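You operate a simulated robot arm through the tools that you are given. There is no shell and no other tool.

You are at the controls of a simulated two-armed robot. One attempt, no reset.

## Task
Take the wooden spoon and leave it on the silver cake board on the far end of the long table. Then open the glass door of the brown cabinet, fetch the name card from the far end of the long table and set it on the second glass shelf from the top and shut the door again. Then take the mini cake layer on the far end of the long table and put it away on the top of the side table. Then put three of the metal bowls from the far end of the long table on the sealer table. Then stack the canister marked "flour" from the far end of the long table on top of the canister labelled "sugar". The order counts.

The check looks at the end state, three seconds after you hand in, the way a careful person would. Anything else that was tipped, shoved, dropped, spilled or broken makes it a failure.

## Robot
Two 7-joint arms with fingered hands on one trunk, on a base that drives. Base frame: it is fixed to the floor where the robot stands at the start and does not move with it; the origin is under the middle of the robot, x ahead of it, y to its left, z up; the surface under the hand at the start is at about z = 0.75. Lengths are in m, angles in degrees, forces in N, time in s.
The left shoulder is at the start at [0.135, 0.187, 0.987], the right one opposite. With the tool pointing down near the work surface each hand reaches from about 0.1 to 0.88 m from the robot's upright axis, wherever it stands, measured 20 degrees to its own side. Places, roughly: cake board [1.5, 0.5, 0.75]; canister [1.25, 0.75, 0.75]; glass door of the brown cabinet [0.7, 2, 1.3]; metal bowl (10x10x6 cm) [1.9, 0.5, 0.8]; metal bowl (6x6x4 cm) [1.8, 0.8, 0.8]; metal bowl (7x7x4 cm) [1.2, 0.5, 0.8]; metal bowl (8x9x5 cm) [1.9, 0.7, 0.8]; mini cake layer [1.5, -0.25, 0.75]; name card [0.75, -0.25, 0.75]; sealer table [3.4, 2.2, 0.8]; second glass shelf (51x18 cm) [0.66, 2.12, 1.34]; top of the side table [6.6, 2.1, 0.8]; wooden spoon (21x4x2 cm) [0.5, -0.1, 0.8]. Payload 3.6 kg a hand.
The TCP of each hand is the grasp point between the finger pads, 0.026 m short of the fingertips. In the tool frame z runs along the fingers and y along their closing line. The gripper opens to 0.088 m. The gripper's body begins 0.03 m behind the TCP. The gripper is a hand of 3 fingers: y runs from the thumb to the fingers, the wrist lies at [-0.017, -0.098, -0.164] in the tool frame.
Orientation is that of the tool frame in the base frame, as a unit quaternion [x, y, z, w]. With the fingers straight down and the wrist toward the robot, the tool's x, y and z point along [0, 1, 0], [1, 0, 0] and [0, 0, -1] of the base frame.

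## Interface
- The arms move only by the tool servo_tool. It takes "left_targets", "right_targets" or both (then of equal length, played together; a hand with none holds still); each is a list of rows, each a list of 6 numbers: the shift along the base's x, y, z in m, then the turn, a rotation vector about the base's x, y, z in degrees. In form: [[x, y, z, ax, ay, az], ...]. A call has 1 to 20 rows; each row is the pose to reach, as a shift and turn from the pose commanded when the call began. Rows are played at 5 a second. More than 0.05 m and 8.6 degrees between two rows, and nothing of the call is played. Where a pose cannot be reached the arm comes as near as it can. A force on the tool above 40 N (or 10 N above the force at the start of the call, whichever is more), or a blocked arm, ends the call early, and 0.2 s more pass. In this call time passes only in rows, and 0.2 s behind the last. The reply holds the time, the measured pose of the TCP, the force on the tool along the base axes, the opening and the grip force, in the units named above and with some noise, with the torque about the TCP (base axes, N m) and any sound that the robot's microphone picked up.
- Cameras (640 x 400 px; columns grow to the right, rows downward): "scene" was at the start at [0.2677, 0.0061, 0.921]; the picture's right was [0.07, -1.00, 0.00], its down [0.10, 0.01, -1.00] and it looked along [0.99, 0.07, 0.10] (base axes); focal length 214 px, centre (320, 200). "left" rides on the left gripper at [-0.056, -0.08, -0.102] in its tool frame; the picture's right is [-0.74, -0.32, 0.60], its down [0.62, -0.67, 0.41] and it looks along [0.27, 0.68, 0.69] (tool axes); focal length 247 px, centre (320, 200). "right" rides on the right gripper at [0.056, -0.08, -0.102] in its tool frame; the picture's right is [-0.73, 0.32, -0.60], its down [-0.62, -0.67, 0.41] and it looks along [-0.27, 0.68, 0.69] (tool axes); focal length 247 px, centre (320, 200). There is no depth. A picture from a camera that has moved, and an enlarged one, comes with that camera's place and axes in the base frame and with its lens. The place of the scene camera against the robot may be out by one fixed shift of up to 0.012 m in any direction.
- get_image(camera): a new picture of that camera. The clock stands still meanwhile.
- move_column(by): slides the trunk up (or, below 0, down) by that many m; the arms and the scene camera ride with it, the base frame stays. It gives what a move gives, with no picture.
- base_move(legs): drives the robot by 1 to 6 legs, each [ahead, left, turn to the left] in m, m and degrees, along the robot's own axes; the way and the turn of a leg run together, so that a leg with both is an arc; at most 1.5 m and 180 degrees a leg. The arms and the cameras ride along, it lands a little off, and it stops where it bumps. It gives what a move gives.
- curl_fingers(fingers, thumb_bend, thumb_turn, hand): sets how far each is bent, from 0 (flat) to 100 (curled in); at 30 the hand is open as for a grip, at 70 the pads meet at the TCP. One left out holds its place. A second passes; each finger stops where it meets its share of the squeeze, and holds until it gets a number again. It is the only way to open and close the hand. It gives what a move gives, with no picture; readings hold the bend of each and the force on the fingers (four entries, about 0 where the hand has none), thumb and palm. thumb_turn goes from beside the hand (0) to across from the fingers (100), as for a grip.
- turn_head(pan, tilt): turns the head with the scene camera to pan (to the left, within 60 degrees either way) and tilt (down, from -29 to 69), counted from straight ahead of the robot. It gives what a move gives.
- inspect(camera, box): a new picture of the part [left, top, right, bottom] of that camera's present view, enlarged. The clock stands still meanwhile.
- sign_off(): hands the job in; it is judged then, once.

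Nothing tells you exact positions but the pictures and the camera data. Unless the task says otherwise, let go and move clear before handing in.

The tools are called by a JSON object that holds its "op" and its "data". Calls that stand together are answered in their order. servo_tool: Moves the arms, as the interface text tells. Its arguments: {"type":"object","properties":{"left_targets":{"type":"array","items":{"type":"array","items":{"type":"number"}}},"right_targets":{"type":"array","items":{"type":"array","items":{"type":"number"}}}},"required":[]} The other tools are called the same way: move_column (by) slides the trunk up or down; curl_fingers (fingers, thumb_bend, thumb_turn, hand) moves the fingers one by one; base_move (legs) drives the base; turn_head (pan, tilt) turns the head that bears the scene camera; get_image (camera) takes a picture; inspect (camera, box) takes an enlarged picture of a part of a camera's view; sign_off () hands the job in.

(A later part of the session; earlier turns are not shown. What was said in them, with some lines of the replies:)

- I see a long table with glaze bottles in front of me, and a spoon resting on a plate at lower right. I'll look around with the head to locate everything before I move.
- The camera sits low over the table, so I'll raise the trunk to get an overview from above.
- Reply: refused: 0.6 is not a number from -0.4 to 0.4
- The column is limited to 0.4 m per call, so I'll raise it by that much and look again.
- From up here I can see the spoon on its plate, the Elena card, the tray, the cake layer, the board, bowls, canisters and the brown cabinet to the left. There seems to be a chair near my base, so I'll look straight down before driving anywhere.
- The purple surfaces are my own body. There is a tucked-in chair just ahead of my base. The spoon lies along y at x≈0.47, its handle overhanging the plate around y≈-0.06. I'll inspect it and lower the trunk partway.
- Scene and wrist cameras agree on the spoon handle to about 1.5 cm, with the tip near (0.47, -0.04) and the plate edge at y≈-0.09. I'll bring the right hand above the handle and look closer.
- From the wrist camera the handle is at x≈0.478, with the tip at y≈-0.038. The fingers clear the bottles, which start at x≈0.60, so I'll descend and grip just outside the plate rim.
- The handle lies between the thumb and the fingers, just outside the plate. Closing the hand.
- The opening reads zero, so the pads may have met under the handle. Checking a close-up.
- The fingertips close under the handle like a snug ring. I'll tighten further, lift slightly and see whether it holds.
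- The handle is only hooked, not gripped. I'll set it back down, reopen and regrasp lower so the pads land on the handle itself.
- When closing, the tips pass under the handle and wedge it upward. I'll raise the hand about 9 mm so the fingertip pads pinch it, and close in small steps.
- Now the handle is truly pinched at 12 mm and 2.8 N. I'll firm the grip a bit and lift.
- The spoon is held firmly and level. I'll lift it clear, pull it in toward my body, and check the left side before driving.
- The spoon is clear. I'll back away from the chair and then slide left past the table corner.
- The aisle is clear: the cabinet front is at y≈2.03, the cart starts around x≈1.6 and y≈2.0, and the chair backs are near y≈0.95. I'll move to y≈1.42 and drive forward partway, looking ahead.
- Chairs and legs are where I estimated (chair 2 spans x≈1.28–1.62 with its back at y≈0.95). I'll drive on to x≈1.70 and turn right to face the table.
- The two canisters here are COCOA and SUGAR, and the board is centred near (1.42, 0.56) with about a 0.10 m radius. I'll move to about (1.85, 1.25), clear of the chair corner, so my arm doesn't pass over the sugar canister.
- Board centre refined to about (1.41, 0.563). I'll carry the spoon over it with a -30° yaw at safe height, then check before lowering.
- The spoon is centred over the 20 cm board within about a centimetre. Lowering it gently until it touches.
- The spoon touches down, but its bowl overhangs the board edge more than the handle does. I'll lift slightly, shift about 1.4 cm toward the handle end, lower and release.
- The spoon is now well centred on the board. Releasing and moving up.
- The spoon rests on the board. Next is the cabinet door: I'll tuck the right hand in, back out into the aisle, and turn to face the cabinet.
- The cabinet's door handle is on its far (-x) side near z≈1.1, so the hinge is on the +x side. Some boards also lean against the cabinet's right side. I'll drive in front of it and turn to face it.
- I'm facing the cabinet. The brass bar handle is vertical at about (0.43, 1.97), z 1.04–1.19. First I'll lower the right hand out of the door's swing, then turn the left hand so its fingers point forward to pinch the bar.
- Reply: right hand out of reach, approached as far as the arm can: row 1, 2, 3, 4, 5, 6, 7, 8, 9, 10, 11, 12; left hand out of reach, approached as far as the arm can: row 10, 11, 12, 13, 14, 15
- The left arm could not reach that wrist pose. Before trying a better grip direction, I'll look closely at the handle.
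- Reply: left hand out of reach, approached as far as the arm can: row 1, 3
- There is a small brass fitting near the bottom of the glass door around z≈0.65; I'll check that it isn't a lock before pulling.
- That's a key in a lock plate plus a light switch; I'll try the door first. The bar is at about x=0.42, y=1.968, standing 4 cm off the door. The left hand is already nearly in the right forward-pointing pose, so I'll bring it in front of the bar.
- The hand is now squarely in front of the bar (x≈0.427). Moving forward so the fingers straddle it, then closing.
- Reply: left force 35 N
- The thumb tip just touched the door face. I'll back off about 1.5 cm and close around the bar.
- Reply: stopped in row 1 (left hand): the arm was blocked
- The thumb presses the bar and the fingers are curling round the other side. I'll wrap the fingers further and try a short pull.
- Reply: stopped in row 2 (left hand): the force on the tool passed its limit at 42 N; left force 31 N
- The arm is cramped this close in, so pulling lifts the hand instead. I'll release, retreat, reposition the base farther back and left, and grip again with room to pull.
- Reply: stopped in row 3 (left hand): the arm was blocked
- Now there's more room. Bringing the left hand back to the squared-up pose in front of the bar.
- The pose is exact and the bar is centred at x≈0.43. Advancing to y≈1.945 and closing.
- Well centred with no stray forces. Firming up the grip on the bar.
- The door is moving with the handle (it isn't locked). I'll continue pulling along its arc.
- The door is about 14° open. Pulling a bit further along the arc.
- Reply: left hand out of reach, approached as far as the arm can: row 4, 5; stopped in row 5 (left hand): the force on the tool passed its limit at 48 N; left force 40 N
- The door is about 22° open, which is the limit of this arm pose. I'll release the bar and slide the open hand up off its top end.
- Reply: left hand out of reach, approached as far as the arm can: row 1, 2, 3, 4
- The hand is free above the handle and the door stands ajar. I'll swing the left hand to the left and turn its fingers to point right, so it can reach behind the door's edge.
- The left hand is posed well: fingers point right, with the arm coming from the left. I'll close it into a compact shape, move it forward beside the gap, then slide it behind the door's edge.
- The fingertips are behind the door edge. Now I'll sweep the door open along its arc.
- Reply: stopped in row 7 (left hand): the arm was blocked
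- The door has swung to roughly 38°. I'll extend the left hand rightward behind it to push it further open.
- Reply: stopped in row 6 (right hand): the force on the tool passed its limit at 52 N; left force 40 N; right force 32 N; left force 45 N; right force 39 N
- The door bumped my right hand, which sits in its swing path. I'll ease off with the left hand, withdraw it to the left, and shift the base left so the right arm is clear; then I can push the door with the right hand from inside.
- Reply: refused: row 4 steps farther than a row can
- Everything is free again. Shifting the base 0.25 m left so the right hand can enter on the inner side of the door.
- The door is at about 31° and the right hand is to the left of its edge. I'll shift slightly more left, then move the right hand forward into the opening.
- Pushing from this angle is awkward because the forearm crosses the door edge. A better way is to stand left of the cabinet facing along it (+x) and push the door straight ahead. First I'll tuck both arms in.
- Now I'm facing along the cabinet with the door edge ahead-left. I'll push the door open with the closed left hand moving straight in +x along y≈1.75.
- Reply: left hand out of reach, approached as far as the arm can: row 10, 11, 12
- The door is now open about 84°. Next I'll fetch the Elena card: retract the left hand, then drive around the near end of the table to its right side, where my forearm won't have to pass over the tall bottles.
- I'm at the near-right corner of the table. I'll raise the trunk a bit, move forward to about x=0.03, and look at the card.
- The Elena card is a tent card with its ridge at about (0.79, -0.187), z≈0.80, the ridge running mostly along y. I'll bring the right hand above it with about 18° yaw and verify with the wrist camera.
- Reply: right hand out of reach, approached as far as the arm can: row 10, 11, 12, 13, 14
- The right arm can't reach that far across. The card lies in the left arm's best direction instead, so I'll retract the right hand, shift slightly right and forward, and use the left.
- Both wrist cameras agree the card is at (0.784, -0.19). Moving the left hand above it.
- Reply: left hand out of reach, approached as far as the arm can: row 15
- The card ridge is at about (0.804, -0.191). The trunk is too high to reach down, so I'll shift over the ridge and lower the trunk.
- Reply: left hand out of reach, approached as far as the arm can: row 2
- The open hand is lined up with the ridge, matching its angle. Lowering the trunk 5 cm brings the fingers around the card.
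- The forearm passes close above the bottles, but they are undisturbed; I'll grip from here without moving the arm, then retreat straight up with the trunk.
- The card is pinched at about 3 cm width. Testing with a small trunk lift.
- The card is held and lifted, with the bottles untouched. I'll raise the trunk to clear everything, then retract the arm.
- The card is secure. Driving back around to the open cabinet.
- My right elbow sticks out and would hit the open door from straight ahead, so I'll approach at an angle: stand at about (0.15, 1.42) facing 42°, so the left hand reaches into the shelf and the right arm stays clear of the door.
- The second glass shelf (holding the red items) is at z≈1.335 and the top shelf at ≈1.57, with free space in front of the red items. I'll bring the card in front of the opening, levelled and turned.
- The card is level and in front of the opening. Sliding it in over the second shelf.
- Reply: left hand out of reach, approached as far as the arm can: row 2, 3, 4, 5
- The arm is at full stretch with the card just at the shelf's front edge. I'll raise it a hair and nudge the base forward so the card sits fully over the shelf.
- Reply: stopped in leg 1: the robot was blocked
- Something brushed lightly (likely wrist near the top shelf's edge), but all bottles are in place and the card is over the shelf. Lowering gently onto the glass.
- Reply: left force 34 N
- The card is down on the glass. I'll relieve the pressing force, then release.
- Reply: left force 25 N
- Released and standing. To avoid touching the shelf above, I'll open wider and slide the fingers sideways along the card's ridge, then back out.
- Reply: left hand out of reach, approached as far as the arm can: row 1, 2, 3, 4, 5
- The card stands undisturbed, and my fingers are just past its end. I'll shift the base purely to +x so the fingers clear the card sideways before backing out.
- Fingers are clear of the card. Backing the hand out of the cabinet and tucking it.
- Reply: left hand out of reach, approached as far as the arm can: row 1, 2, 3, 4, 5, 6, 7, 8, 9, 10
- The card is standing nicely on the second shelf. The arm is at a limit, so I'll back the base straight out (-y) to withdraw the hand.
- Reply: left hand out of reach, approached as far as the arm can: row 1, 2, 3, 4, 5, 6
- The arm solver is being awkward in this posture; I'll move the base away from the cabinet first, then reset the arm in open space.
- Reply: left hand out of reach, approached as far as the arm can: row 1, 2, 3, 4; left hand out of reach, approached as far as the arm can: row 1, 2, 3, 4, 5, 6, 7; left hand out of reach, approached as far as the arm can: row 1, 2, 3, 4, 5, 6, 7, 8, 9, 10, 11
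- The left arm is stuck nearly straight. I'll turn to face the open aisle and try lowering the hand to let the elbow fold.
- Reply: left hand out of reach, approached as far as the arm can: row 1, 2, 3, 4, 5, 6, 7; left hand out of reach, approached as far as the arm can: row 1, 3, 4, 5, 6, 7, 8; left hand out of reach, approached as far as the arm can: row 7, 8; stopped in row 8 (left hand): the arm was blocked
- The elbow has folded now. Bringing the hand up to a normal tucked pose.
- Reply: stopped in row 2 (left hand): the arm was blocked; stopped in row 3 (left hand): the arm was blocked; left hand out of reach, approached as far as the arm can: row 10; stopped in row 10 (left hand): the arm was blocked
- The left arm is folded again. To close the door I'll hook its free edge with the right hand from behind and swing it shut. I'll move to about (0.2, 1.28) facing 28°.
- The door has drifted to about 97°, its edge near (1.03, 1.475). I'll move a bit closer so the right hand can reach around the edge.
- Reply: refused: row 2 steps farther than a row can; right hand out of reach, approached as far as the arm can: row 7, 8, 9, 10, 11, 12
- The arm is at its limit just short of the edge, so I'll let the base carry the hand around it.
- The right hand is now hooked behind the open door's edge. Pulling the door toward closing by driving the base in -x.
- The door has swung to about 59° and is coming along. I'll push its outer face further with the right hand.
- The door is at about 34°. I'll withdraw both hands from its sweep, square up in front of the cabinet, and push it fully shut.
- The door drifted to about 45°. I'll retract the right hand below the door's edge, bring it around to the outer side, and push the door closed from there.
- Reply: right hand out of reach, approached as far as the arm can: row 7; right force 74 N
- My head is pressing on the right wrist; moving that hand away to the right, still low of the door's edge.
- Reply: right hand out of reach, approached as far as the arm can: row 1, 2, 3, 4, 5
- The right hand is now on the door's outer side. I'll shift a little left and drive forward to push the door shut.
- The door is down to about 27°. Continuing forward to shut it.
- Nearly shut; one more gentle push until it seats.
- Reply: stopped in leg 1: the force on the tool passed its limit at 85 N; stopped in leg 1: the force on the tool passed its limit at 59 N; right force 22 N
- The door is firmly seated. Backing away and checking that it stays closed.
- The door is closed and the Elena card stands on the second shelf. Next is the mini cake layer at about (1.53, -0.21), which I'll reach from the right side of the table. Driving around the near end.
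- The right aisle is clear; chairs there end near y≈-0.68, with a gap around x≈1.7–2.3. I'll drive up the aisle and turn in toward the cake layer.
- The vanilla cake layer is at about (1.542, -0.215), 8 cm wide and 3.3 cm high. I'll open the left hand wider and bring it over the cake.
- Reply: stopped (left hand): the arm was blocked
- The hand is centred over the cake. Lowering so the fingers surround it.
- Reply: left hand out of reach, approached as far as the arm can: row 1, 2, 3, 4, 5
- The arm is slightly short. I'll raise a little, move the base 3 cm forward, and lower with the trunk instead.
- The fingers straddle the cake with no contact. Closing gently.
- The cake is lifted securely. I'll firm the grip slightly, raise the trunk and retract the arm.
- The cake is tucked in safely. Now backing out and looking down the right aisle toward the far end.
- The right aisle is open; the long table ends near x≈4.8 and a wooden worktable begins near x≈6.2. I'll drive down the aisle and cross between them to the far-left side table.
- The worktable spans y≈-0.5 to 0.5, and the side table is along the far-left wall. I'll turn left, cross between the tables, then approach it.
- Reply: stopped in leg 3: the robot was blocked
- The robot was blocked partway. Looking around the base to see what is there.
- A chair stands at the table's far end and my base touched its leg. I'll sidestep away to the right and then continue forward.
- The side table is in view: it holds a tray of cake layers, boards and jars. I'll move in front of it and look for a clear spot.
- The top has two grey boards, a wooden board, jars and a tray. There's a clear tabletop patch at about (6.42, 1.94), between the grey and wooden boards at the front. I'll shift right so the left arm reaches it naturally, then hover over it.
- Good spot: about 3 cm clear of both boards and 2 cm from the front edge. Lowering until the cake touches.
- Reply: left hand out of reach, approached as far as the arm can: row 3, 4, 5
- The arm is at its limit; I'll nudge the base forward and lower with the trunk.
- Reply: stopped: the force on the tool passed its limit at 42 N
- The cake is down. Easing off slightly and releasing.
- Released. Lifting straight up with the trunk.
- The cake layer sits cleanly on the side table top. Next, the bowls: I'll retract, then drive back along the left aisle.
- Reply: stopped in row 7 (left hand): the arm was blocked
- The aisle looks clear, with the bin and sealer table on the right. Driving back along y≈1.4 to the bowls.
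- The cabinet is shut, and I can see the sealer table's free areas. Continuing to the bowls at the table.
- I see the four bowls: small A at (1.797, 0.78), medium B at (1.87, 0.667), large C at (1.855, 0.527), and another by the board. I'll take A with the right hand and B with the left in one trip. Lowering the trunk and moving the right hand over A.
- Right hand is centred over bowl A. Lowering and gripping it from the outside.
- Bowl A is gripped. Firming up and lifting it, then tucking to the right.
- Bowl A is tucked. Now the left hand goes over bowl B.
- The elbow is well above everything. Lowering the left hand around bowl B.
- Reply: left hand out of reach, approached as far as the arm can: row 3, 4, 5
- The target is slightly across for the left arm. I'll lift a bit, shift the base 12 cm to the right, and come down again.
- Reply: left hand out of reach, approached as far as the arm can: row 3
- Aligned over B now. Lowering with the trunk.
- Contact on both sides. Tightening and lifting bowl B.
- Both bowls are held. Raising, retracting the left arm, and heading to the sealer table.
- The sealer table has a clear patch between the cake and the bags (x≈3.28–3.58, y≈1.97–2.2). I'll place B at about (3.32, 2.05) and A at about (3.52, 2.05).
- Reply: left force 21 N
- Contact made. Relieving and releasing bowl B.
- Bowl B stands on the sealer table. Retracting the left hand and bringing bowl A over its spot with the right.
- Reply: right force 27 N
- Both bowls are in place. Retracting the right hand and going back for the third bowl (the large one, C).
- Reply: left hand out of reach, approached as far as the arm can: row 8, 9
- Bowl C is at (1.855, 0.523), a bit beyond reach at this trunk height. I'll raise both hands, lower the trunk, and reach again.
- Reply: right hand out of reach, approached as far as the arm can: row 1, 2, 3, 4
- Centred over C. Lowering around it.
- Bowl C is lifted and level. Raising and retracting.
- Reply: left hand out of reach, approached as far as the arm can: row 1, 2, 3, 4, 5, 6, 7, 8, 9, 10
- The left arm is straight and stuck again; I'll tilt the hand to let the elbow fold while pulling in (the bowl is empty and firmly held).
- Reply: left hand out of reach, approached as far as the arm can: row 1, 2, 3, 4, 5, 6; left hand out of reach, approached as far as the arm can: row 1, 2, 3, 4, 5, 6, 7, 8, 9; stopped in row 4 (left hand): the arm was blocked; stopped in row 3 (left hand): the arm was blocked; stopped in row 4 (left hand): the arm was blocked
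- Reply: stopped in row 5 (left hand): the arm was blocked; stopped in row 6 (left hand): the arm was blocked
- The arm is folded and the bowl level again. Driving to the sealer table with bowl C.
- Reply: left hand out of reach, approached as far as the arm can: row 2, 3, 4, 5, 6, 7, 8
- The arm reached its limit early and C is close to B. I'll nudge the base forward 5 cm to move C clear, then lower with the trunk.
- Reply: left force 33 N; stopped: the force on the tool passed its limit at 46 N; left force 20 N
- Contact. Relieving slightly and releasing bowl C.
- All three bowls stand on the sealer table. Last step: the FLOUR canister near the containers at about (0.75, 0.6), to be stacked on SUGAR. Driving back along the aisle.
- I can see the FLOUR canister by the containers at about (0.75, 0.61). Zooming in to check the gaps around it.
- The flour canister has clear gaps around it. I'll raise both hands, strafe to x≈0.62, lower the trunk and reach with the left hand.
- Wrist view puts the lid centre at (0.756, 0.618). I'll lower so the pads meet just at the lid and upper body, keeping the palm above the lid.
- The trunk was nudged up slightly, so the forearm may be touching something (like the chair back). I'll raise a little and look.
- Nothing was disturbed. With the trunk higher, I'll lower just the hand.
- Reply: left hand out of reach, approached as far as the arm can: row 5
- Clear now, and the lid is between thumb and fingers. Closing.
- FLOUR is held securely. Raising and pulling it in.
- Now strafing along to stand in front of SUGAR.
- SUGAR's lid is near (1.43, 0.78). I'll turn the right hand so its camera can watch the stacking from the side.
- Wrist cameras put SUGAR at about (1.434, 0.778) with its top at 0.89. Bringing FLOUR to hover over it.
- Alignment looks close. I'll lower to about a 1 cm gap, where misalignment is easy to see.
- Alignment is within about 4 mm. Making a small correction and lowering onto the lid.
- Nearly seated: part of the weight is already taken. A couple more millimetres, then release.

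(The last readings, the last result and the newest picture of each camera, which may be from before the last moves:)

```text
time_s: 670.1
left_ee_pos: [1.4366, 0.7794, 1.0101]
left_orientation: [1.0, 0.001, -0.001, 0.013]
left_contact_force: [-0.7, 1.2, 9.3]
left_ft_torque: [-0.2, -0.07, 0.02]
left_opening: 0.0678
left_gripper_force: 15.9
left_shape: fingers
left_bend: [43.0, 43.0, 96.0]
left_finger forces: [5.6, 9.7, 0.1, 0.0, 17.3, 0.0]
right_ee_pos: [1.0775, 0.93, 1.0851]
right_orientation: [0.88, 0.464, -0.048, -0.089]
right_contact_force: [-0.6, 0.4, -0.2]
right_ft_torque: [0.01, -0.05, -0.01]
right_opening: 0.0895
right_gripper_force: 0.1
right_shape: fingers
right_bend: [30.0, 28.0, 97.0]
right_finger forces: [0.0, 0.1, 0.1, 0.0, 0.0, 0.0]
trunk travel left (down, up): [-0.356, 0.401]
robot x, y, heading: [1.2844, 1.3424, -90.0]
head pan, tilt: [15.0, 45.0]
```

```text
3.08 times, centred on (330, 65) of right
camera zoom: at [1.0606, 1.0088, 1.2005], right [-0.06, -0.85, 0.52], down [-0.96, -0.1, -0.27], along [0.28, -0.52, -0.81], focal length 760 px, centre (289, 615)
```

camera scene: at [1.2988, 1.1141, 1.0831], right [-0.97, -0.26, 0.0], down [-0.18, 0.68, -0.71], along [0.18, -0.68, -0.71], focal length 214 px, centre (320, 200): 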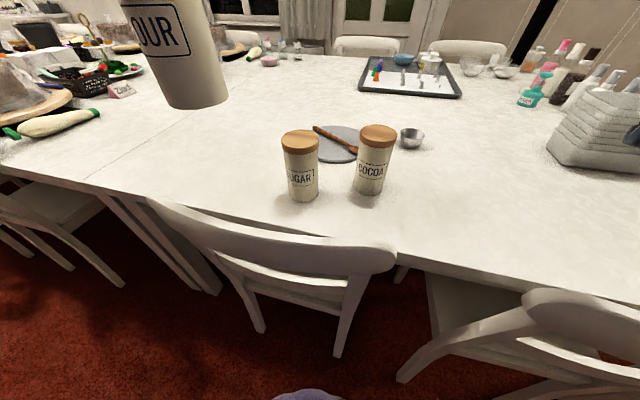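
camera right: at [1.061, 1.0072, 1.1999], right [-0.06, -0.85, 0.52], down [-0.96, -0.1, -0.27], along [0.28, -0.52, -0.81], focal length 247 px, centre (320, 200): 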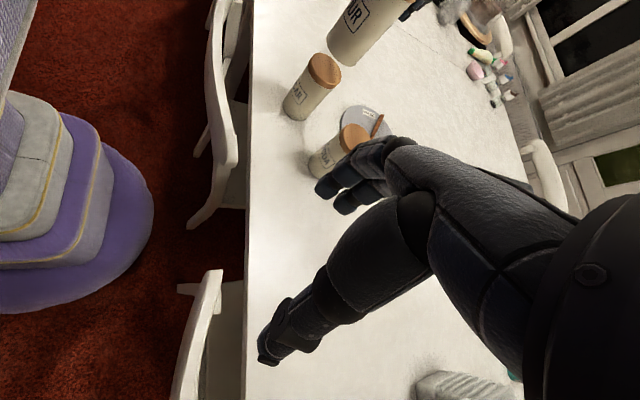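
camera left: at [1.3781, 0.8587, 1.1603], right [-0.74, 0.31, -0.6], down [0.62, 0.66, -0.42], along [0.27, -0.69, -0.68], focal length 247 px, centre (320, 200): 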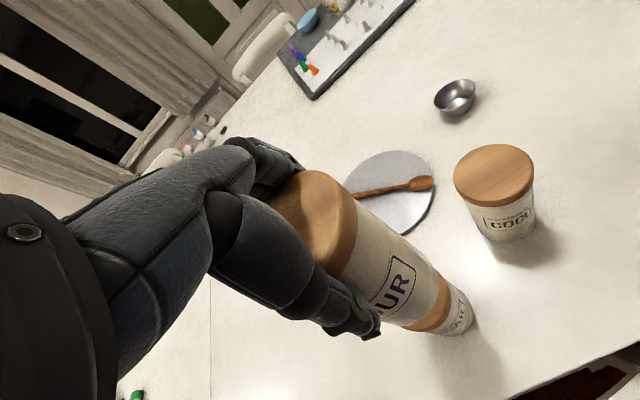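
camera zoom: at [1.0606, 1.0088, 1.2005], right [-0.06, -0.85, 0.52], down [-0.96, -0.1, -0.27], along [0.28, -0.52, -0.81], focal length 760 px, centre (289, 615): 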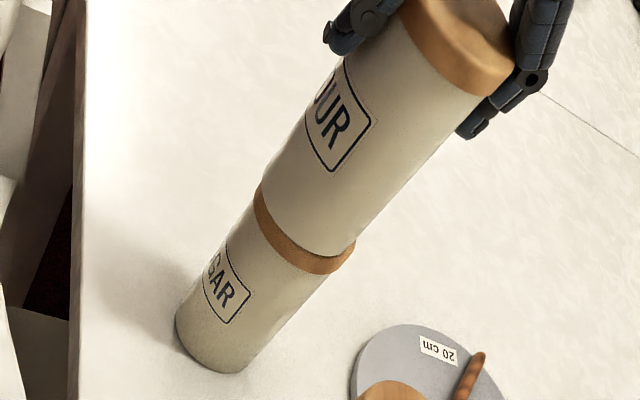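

Seated on SUGAR. Relieving the press and opening gradually.

{"op": "servo_tool", "data": {"left_targets": [[0, 0, 0.0015, 0, 0, 0]]}}

{"op": "curl_fingers", "data": {"hand": "left", "fingers": 38, "thumb_bend": 38}}

{"op": "curl_fingers", "data": {"hand": "left", "fingers": 30, "thumb_bend": 30}}

{"op": "curl_fingers", "data": {"hand": "left", "fingers": 18, "thumb_bend": 18}}

{"op": "inspect", "data": {"camera": "right", "box": [260, 0, 400, 130]}}

{"op": "get_image", "data": {"camera": "left"}}

```text
time_s: 670.5
left_ee_pos: [1.4372, 0.7796, 1.0101]
left_orientation: [1.0, 0.002, -0.001, 0.01]
left_contact_force: [-0.8, -0.6, 9.0]
left_ft_torque: [-0.31, -0.05, -0.05]
left_opening: 0.0681
left_gripper_force: 16.3
left_shape: fingers
left_bend: [43.0, 43.0, 96.0]
left_finger forces: [6.0, 9.9, 0.1, 0.1, 16.2, 0.0]
right_ee_pos: [1.077, 0.9293, 1.0852]
right_orientation: [0.88, 0.464, -0.049, -0.09]
right_contact_force: [-0.2, 0.0, -0.2]
right_ft_torque: [0.0, -0.01, 0.01]
right_opening: 0.0896
right_gripper_force: 0.1
right_shape: fingers
right_bend: [30.0, 28.0, 97.0]
right_finger forces: [0.0, 0.0, 0.0, 0.1, 0.1, 0.1]
trunk travel left (down, up): [-0.356, 0.401]
robot x, y, heading: [1.285, 1.3426, -90.2]
head pan, tilt: [15.0, 45.0]
```

```text
time_s: 671.5
left_ee_pos: [1.4387, 0.7803, 1.0083]
left_orientation: [1.0, 0.001, 0.0, 0.009]
left_contact_force: [-0.5, 1.7, 3.5]
left_ft_torque: [0.15, 0.0, 0.03]
left_opening: 0.0732
left_gripper_force: 2.5
left_shape: fingers
left_bend: [38.0, 38.0, 97.0]
left_finger forces: [0.2, 0.5, 0.0, 0.0, 4.7, 0.1]
right_ee_pos: [1.0765, 0.9285, 1.0841]
right_orientation: [0.88, 0.464, -0.048, -0.089]
right_contact_force: [-0.9, -0.6, 0.1]
right_ft_torque: [-0.03, 0.02, 0.01]
right_opening: 0.0896
right_gripper_force: 0.0
right_shape: fingers
right_bend: [30.0, 28.0, 97.0]
right_finger forces: [0.0, 0.0, 0.0, 0.1, 0.0, 0.1]
trunk travel left (down, up): [-0.356, 0.401]
robot x, y, heading: [1.2882, 1.3418, -90.2]
head pan, tilt: [15.0, 45.0]
```

```text
time_s: 672.5
left_ee_pos: [1.438, 0.7795, 1.0083]
left_orientation: [1.0, 0.002, 0.0, 0.009]
left_contact_force: [-1.0, 1.5, 1.0]
left_ft_torque: [0.03, -0.04, 0.01]
left_opening: 0.0888
left_gripper_force: 0.2
left_shape: fingers
left_bend: [30.0, 30.0, 97.0]
left_finger forces: [0.0, 0.1, 0.0, 0.0, 2.0, 0.0]
right_ee_pos: [1.0765, 0.9279, 1.0833]
right_orientation: [0.88, 0.464, -0.048, -0.09]
right_contact_force: [-0.4, -0.2, -0.5]
right_ft_torque: [-0.03, 0.0, 0.02]
right_opening: 0.0895
right_gripper_force: 0.1
right_shape: fingers
right_bend: [30.0, 28.0, 97.0]
right_finger forces: [0.0, 0.0, 0.0, 0.0, 0.1, 0.0]
trunk travel left (down, up): [-0.356, 0.401]
robot x, y, heading: [1.287, 1.3427, -90.0]
head pan, tilt: [15.0, 45.0]
```

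```text
time_s: 673.5
left_ee_pos: [1.4372, 0.7789, 1.0074]
left_orientation: [1.0, 0.002, 0.0, 0.009]
left_contact_force: [0.2, 0.7, 0.0]
left_ft_torque: [-0.03, -0.01, 0.01]
left_opening: 0.1129
left_gripper_force: 0.4
left_shape: fingers
left_bend: [18.0, 18.0, 97.0]
left_finger forces: [0.0, 0.0, 0.1, 0.0, 0.6, 0.0]
right_ee_pos: [1.077, 0.9293, 1.0841]
right_orientation: [0.88, 0.465, -0.048, -0.089]
right_contact_force: [0.2, 0.3, -0.2]
right_ft_torque: [-0.01, 0.02, 0.01]
right_opening: 0.0897
right_gripper_force: 0.1
right_shape: fingers
right_bend: [30.0, 28.0, 97.0]
right_finger forces: [0.0, 0.1, 0.0, 0.1, 0.0, 0.0]
trunk travel left (down, up): [-0.356, 0.401]
robot x, y, heading: [1.2841, 1.3401, -90.3]
head pan, tilt: [15.0, 45.0]
```

```text
3.08 times, centred on (330, 65) of right
camera zoom: at [1.061, 1.0079, 1.2001], right [-0.06, -0.85, 0.52], down [-0.96, -0.1, -0.27], along [0.28, -0.52, -0.81], focal length 760 px, centre (289, 615)
```

zoom: 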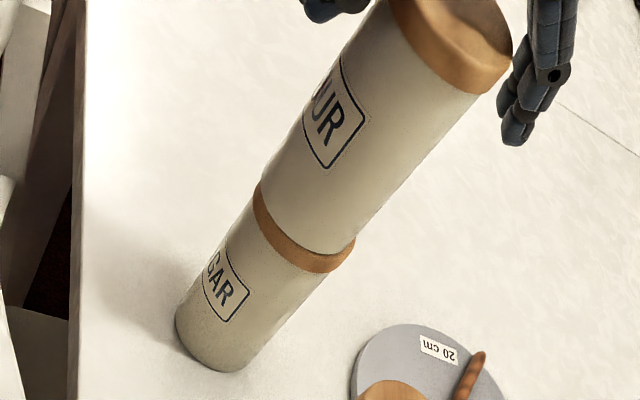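

```text
taken
camera left: at [1.3815, 0.8617, 1.1098], right [-0.74, 0.31, -0.6], down [0.62, 0.66, -0.42], along [0.27, -0.69, -0.67], focal length 247 px, centre (320, 200)
```

left: 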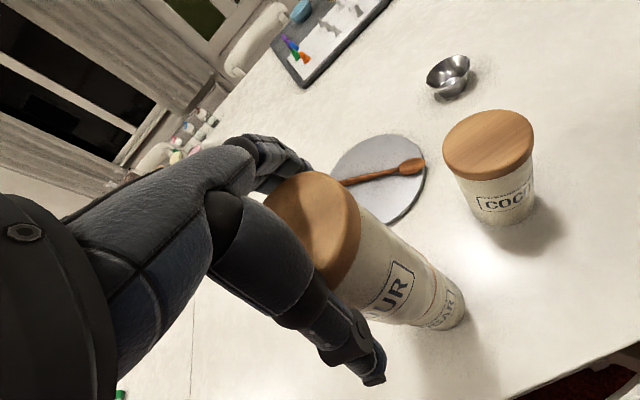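

Released; only a faint touch at the thumb. I'll shift the hand 6 mm to centre it, then lift straight up.

{"op": "servo_tool", "data": {"left_targets": [[0, 0.006, 0.0, 0, 0, 0]]}}

{"op": "servo_tool", "data": {"left_targets": [[0, 0.0, 0.015, 0, 0, 0], [0, 0.0, 0.035, 0, 0, 0], [0, 0.0, 0.06, 0, 0, 0], [0, 0.0, 0.09, 0, 0, 0], [0, 0.0, 0.12, 0, 0, 0]]}}

{"op": "inspect", "data": {"camera": "right", "box": [260, 0, 400, 130]}}

{"op": "inspect", "data": {"camera": "scene", "box": [230, 40, 390, 210]}}

```text
time_s: 673.9
left_ee_pos: [1.4381, 0.7855, 1.0088]
left_orientation: [1.0, 0.002, 0.001, 0.009]
left_contact_force: [-0.1, -1.0, 0.2]
left_ft_torque: [0.0, 0.01, -0.01]
left_opening: 0.1129
left_gripper_force: 0.1
left_shape: fingers
left_bend: [18.0, 18.0, 97.0]
left_finger forces: [0.0, 0.0, 0.0, 0.1, 0.0, 0.1]
right_ee_pos: [1.077, 0.9291, 1.0836]
right_orientation: [0.88, 0.464, -0.048, -0.089]
right_contact_force: [0.1, 0.3, -1.2]
right_ft_torque: [-0.01, 0.0, -0.01]
right_opening: 0.0895
right_gripper_force: 0.0
right_shape: fingers
right_bend: [30.0, 28.0, 97.0]
right_finger forces: [0.0, 0.0, 0.0, 0.1, 0.0, 0.0]
trunk travel left (down, up): [-0.356, 0.401]
robot x, y, heading: [1.284, 1.3407, -90.1]
head pan, tilt: [15.0, 45.0]
```

```text
time_s: 675.1
left_ee_pos: [1.4391, 0.7844, 1.1284]
left_orientation: [1.0, 0.001, 0.0, 0.009]
left_contact_force: [0.0, -0.2, 0.3]
left_ft_torque: [0.04, 0.02, 0.01]
left_opening: 0.1128
left_gripper_force: 0.0
left_shape: fingers
left_bend: [18.0, 18.0, 97.0]
left_finger forces: [0.0, 0.0, 0.1, 0.0, 0.0, 0.0]
right_ee_pos: [1.077, 0.9295, 1.0843]
right_orientation: [0.88, 0.463, -0.049, -0.09]
right_contact_force: [-0.1, 0.4, -0.2]
right_ft_torque: [0.01, 0.0, 0.02]
right_opening: 0.0896
right_gripper_force: 0.0
right_shape: fingers
right_bend: [30.0, 28.0, 97.0]
right_finger forces: [0.0, 0.0, 0.0, 0.0, 0.0, 0.1]
trunk travel left (down, up): [-0.356, 0.401]
robot x, y, heading: [1.2839, 1.3456, -90.3]
head pan, tilt: [15.0, 45.0]
```

```text
3.08 times, centred on (330, 65) of right
camera zoom: at [1.0611, 1.0079, 1.2002], right [-0.06, -0.85, 0.52], down [-0.96, -0.1, -0.27], along [0.28, -0.52, -0.81], focal length 760 px, centre (289, 615)
```

zoom: 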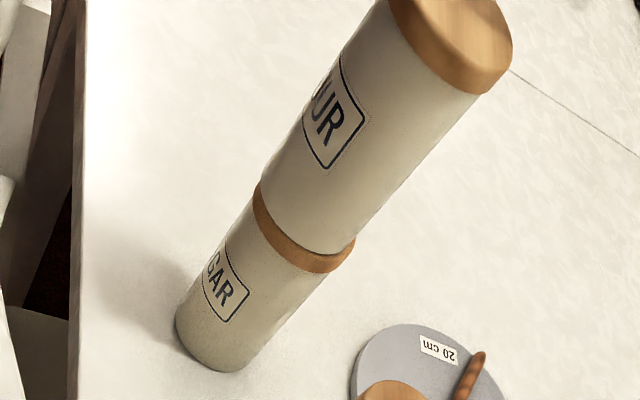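

```text
2.35 times, centred on (310, 125) of scene
camera zoom: at [1.2986, 1.1144, 1.0832], right [-0.97, -0.26, 0.0], down [-0.18, 0.68, -0.71], along [0.18, -0.68, -0.71], focal length 505 px, centre (344, 376)
```

zoom: 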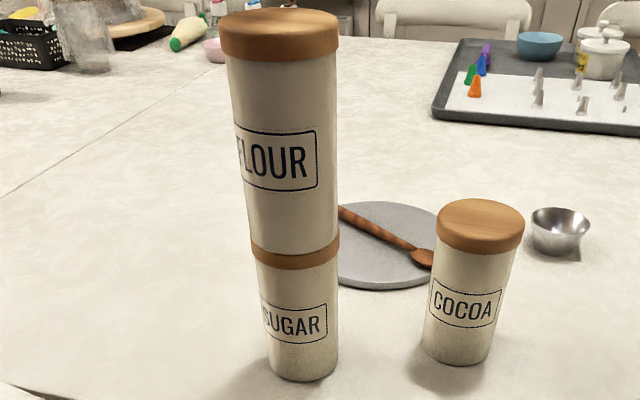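

FLOUR stands squarely on SUGAR. Retracting both hands and backing away, then a final check of the cabinet and the other places.

{"op": "servo_tool", "data": {"left_targets": [[0.0, 0.02, 0.03, 0, 0, 0], [0.01, 0.05, 0.04, 0, 0, 0], [0.03, 0.08, 0.04, 0, 0, 0], [0.05, 0.11, 0.04, 0, 0, 0], [0.08, 0.13, 0.04, 0, 0, 0]]}}

{"op": "base_move", "data": {"legs": [[-0.1, 0, 0]]}}

{"op": "turn_head", "data": {"pan": 10, "tilt": 35}}

{"op": "get_image", "data": {"camera": "scene"}}

{"op": "base_move", "data": {"legs": [[0, 0, -90]]}}

{"op": "turn_head", "data": {"pan": -35, "tilt": 5}}

{"op": "get_image", "data": {"camera": "scene"}}

```text
time_s: 676.3
left_ee_pos: [1.5187, 0.9139, 1.168]
left_orientation: [1.0, 0.002, -0.001, 0.008]
left_contact_force: [-0.6, -0.8, 0.1]
left_ft_torque: [-0.01, 0.04, -0.01]
left_opening: 0.1131
left_gripper_force: 0.1
left_shape: fingers
left_bend: [18.0, 18.0, 97.0]
left_finger forces: [0.0, 0.0, 0.0, 0.0, 0.0, 0.1]
right_ee_pos: [1.0782, 0.9293, 1.0849]
right_orientation: [0.88, 0.464, -0.048, -0.09]
right_contact_force: [-0.6, 0.2, 1.0]
right_ft_torque: [-0.01, 0.02, 0.0]
right_opening: 0.0894
right_gripper_force: 0.0
right_shape: fingers
right_bend: [30.0, 28.0, 97.0]
right_finger forces: [0.0, 0.1, 0.0, 0.0, 0.0, 0.1]
trunk travel left (down, up): [-0.356, 0.401]
robot x, y, heading: [1.287, 1.3372, -90.0]
head pan, tilt: [15.0, 45.0]
```

```text
time_s: 677.5
left_ee_pos: [1.5187, 1.0157, 1.1695]
left_orientation: [1.0, 0.002, -0.001, 0.01]
left_contact_force: [0.0, 0.5, -0.8]
left_ft_torque: [0.0, 0.0, -0.03]
left_opening: 0.1129
left_gripper_force: 0.0
left_shape: fingers
left_bend: [18.0, 18.0, 97.0]
left_finger forces: [0.0, 0.1, 0.1, 0.0, 0.0, 0.1]
right_ee_pos: [1.0773, 1.0292, 1.0849]
right_orientation: [0.88, 0.464, -0.047, -0.09]
right_contact_force: [-0.4, 0.1, -0.5]
right_ft_torque: [-0.01, 0.02, 0.0]
right_opening: 0.0898
right_gripper_force: 0.1
right_shape: fingers
right_bend: [30.0, 28.0, 97.0]
right_finger forces: [0.0, 0.0, 0.0, 0.1, 0.0, 0.1]
trunk travel left (down, up): [-0.356, 0.401]
robot x, y, heading: [1.2829, 1.443, -90.0]
head pan, tilt: [15.0, 45.0]
```

```text
time_s: 678.2
left_ee_pos: [1.5194, 1.0144, 1.1695]
left_orientation: [1.0, 0.002, -0.001, 0.008]
left_contact_force: [-0.1, 0.0, 0.1]
left_ft_torque: [-0.02, -0.01, -0.03]
left_opening: 0.113
left_gripper_force: 0.0
left_shape: fingers
left_bend: [18.0, 18.0, 97.0]
left_finger forces: [0.0, 0.0, 0.0, 0.0, 0.1, 0.1]
right_ee_pos: [1.078, 1.0277, 1.0833]
right_orientation: [0.88, 0.464, -0.048, -0.09]
right_contact_force: [-0.4, -0.2, -0.8]
right_ft_torque: [0.02, -0.01, 0.02]
right_opening: 0.0896
right_gripper_force: 0.0
right_shape: fingers
right_bend: [30.0, 28.0, 97.0]
right_finger forces: [0.1, 0.0, 0.0, 0.0, 0.0, 0.1]
trunk travel left (down, up): [-0.356, 0.401]
robot x, y, heading: [1.2856, 1.4418, -90.0]
head pan, tilt: [10.0, 35.0]
```

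```text
taken
camera scene: at [1.293, 1.2056, 1.0978], right [-0.98, -0.18, 0.0], down [-0.1, 0.57, -0.82], along [0.14, -0.81, -0.57], focal length 214 px, centre (320, 200)
```

scene: 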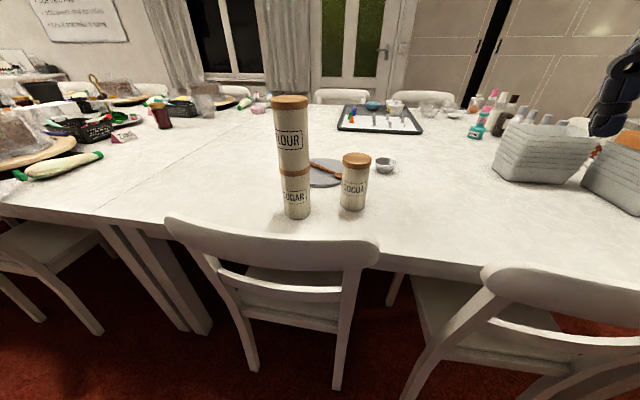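

```text
time_s: 682.5
left_ee_pos: [0.8556, 1.2153, 1.168]
left_orientation: [-0.705, 0.709, 0.007, -0.007]
left_contact_force: [0.3, 0.7, 0.8]
left_ft_torque: [-0.02, -0.02, -0.02]
left_opening: 0.1131
left_gripper_force: 0.1
left_shape: fingers
left_bend: [18.0, 18.0, 97.0]
left_finger forces: [0.0, 0.1, 0.1, 0.1, 0.0, 0.0]
right_ee_pos: [0.8743, 1.6555, 1.0835]
right_orientation: [0.949, -0.3, 0.03, -0.097]
right_contact_force: [-0.3, -0.5, -0.2]
right_ft_torque: [-0.04, 0.01, -0.01]
right_opening: 0.0894
right_gripper_force: 0.0
right_shape: fingers
right_bend: [30.0, 28.0, 97.0]
right_finger forces: [0.0, 0.0, 0.0, 0.0, 0.0, 0.0]
trunk travel left (down, up): [-0.356, 0.401]
robot x, y, heading: [1.2896, 1.4432, 179.4]
head pan, tilt: [10.0, 35.0]
```

```text
time_s: 683.6
left_ee_pos: [0.8562, 1.2147, 1.1683]
left_orientation: [-0.705, 0.709, 0.007, -0.007]
left_contact_force: [0.7, 0.4, -0.1]
left_ft_torque: [-0.01, -0.01, -0.01]
left_opening: 0.1132
left_gripper_force: 0.1
left_shape: fingers
left_bend: [18.0, 18.0, 97.0]
left_finger forces: [0.0, 0.0, 0.0, 0.0, 0.0, 0.1]
right_ee_pos: [0.8742, 1.6553, 1.083]
right_orientation: [0.949, -0.3, 0.031, -0.097]
right_contact_force: [-0.3, -0.8, -0.8]
right_ft_torque: [0.03, 0.03, 0.02]
right_opening: 0.0895
right_gripper_force: 0.1
right_shape: fingers
right_bend: [30.0, 28.0, 97.0]
right_finger forces: [0.0, 0.0, 0.0, 0.1, 0.0, 0.0]
trunk travel left (down, up): [-0.356, 0.401]
robot x, y, heading: [1.2883, 1.441, 179.5]
head pan, tilt: [-35.0, 5.0]
```

```text
taken
camera scene: at [1.0529, 1.4967, 1.1461], right [0.58, 0.81, 0.0], down [0.07, -0.05, -1.0], along [-0.81, 0.58, -0.09], focal length 214 px, centre (320, 200)
```

scene: 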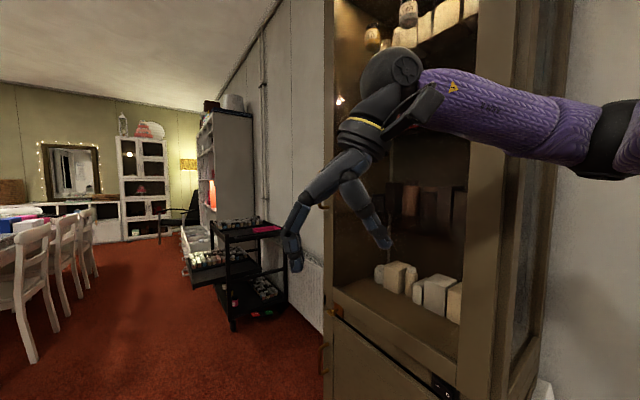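

My right elbow is near the cabinet; turning away from it, then checking the door from a safer angle.

{"op": "base_move", "data": {"legs": [[0, 0, 60], [-0.2, 0, 0]]}}

{"op": "turn_head", "data": {"pan": -60, "tilt": 5}}

{"op": "get_image", "data": {"camera": "scene"}}

```text
time_s: 687.8
left_ee_pos: [1.3696, 1.1297, 1.1686]
left_orientation: [0.965, -0.264, -0.004, 0.009]
left_contact_force: [0.0, 0.1, 0.6]
left_ft_torque: [-0.03, 0.0, 0.0]
left_opening: 0.1131
left_gripper_force: 0.0
left_shape: fingers
left_bend: [18.0, 18.0, 97.0]
left_finger forces: [0.0, 0.1, 0.0, 0.1, 0.0, 0.0]
right_ee_pos: [0.9967, 1.3673, 1.085]
right_orientation: [0.972, 0.212, -0.023, -0.1]
right_contact_force: [0.0, 0.4, 0.0]
right_ft_torque: [0.01, 0.0, -0.01]
right_opening: 0.0896
right_gripper_force: 0.1
right_shape: fingers
right_bend: [30.0, 28.0, 97.0]
right_finger forces: [0.0, 0.1, 0.1, 0.1, 0.0, 0.0]
trunk travel left (down, up): [-0.356, 0.401]
robot x, y, heading: [1.391, 1.6148, -120.7]
head pan, tilt: [-35.0, 5.0]
```

```text
time_s: 688.7
left_ee_pos: [1.3684, 1.1286, 1.1695]
left_orientation: [0.964, -0.264, -0.003, 0.009]
left_contact_force: [0.2, 0.1, -0.3]
left_ft_torque: [-0.01, 0.0, -0.02]
left_opening: 0.1128
left_gripper_force: 0.0
left_shape: fingers
left_bend: [18.0, 18.0, 97.0]
left_finger forces: [0.1, 0.0, 0.0, 0.1, 0.0, 0.1]
right_ee_pos: [0.9968, 1.3663, 1.0853]
right_orientation: [0.972, 0.214, -0.022, -0.099]
right_contact_force: [-0.3, 0.4, 0.9]
right_ft_torque: [0.0, 0.03, -0.04]
right_opening: 0.0897
right_gripper_force: 0.1
right_shape: fingers
right_bend: [30.0, 28.0, 97.0]
right_finger forces: [0.0, 0.1, 0.1, 0.0, 0.1, 0.0]
trunk travel left (down, up): [-0.356, 0.401]
robot x, y, heading: [1.3911, 1.616, -120.7]
head pan, tilt: [-60.0, 5.0]
```

```text
taken
camera scene: at [1.2114, 1.4869, 1.1462], right [0.01, 1.0, 0.0], down [0.09, 0.0, -1.0], along [-1.0, 0.01, -0.09], focal length 214 px, centre (320, 200)
```

scene: 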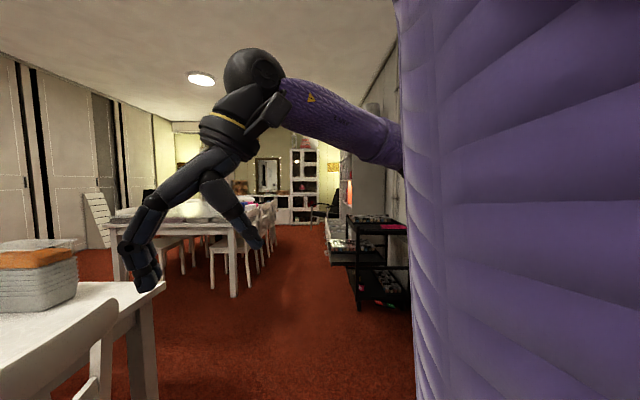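

{"op": "base_move", "data": {"legs": [[-0.06, 0.55, 0], [0, 0, -59]]}}

{"op": "turn_head", "data": {"pan": -15, "tilt": 5}}

{"op": "get_image", "data": {"camera": "scene"}}

```text
time_s: 694.5
left_ee_pos: [1.4663, 1.1516, 1.1684]
left_orientation: [0.71, -0.704, -0.007, 0.007]
left_contact_force: [0.4, -0.6, 0.5]
left_ft_torque: [-0.02, 0.02, -0.02]
left_opening: 0.1128
left_gripper_force: 0.1
left_shape: fingers
left_bend: [18.0, 18.0, 97.0]
left_finger forces: [0.0, 0.0, 0.1, 0.0, 0.1, 0.0]
right_ee_pos: [1.4758, 1.593, 1.0837]
right_orientation: [0.952, -0.289, 0.029, -0.098]
right_contact_force: [0.5, -0.5, 0.6]
right_ft_torque: [0.01, 0.0, 0.01]
right_opening: 0.0898
right_gripper_force: 0.1
right_shape: fingers
right_bend: [30.0, 28.0, 97.0]
right_finger forces: [0.0, 0.0, 0.0, 0.0, 0.0, 0.1]
trunk travel left (down, up): [-0.356, 0.401]
robot x, y, heading: [1.8925, 1.3868, -179.6]
head pan, tilt: [-60.0, 5.0]
```

```text
time_s: 695.6
left_ee_pos: [1.4645, 1.1519, 1.1686]
left_orientation: [0.711, -0.703, -0.008, 0.006]
left_contact_force: [0.3, -0.5, -0.6]
left_ft_torque: [0.03, -0.03, 0.0]
left_opening: 0.113
left_gripper_force: 0.0
left_shape: fingers
left_bend: [18.0, 18.0, 97.0]
left_finger forces: [0.0, 0.1, 0.0, 0.1, 0.0, 0.0]
right_ee_pos: [1.4755, 1.5935, 1.0843]
right_orientation: [0.952, -0.29, 0.028, -0.098]
right_contact_force: [0.3, 0.3, 0.3]
right_ft_torque: [0.01, -0.03, 0.0]
right_opening: 0.0897
right_gripper_force: 0.0
right_shape: fingers
right_bend: [30.0, 28.0, 97.0]
right_finger forces: [0.0, 0.0, 0.0, 0.0, 0.0, 0.0]
trunk travel left (down, up): [-0.356, 0.401]
robot x, y, heading: [1.8905, 1.3868, -179.9]
head pan, tilt: [-15.0, 5.0]
```

```text
taken
camera scene: at [1.6442, 1.4081, 1.1462], right [0.25, 0.97, 0.0], down [0.08, -0.02, -1.0], along [-0.96, 0.25, -0.09], focal length 214 px, centre (320, 200)
```

scene: 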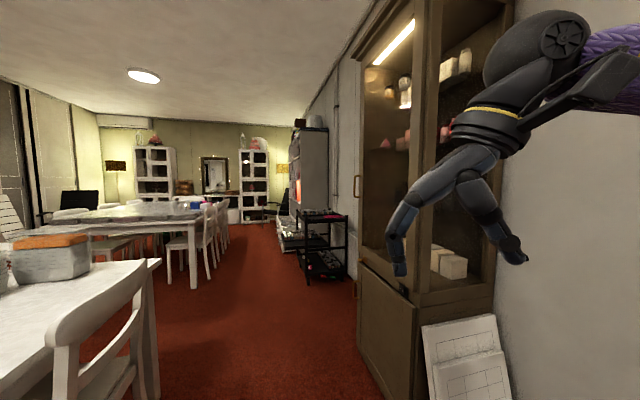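

{"op": "inspect", "data": {"camera": "scene", "box": [330, 20, 490, 300]}}

{"op": "turn_head", "data": {"pan": 40, "tilt": 30}}

{"op": "get_image", "data": {"camera": "scene"}}

```text
1.43 times, centred on (410, 160) of scene
camera zoom: at [1.6442, 1.4081, 1.1462], right [0.25, 0.97, 0.0], down [0.08, -0.02, -1.0], along [-0.96, 0.25, -0.09], focal length 306 px, centre (191, 257)
```

zoom: 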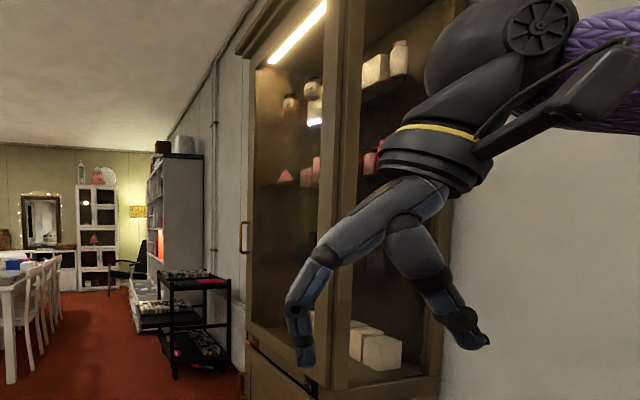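

```text
time_s: 696.9
left_ee_pos: [1.4651, 1.152, 1.1687]
left_orientation: [0.711, -0.703, -0.007, 0.006]
left_contact_force: [-0.2, -0.7, -0.1]
left_ft_torque: [0.01, -0.03, -0.02]
left_opening: 0.113
left_gripper_force: 0.0
left_shape: fingers
left_bend: [18.0, 18.0, 97.0]
left_finger forces: [0.1, 0.1, 0.1, 0.0, 0.0, 0.0]
right_ee_pos: [1.4753, 1.5927, 1.0843]
right_orientation: [0.952, -0.289, 0.029, -0.098]
right_contact_force: [0.3, 0.5, 0.6]
right_ft_torque: [-0.03, 0.0, 0.0]
right_opening: 0.0897
right_gripper_force: 0.0
right_shape: fingers
right_bend: [30.0, 28.0, 97.0]
right_finger forces: [0.0, 0.0, 0.1, 0.0, 0.0, 0.0]
trunk travel left (down, up): [-0.356, 0.401]
robot x, y, heading: [1.889, 1.384, -179.5]
head pan, tilt: [40.0, 30.0]
```

```text
taken
camera scene: at [1.6643, 1.3264, 1.1058], right [-0.65, 0.76, 0.0], down [0.38, 0.32, -0.87], along [-0.66, -0.56, -0.5], focal length 214 px, centre (320, 200)
```

scene: 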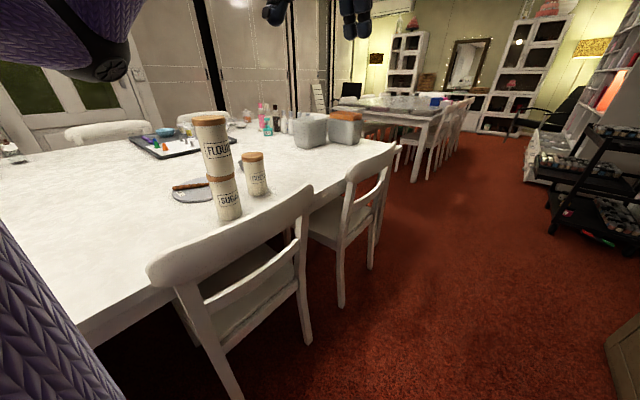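

Everything is in place: the spoon is on the board and the Elena card is on the second shelf with the door shut. The cake layer is on the side table, three bowls are on the sealer table, and FLOUR is on SUGAR. My hands are empty and clear, so I'm handing in.

{"op": "sign_off", "data": {}}

```text
The job is handed in.
```

I finished all five steps in the order you gave and handed the job in; I haven't seen the check's result.

- **Spoon:** it lies across the silver cake board, with the tip of its bowl slightly over the edge because the spoon is about as long as the board is wide.
- **Name card:** I took the "Elena" card, since it matched the position you gave. It stands on the second glass shelf from the top. The cabinet door is closed, and I looked at it again at the end.
- **Mini cake layer:** the vanilla layer sits directly on the side table top, between the 25 cm board and the wooden board.
- **Metal bowls:** the 6 cm, 8×9 cm and 10 cm bowls stand upright on the sealer table. I left the 7 cm bowl where it was.
- **Canisters:** "flour" stands squarely on top of "sugar".

**Possible disturbances:**
- **Chair:** my base bumped a leg of the chair at the far end of the long table while I was carrying the cake. The chair still looked in place afterwards, but I can't rule out a small shift.
- **Forearm contact:** my forearm may have pressed on something near the chair back when I first reached for the flour. I saw nothing moved.
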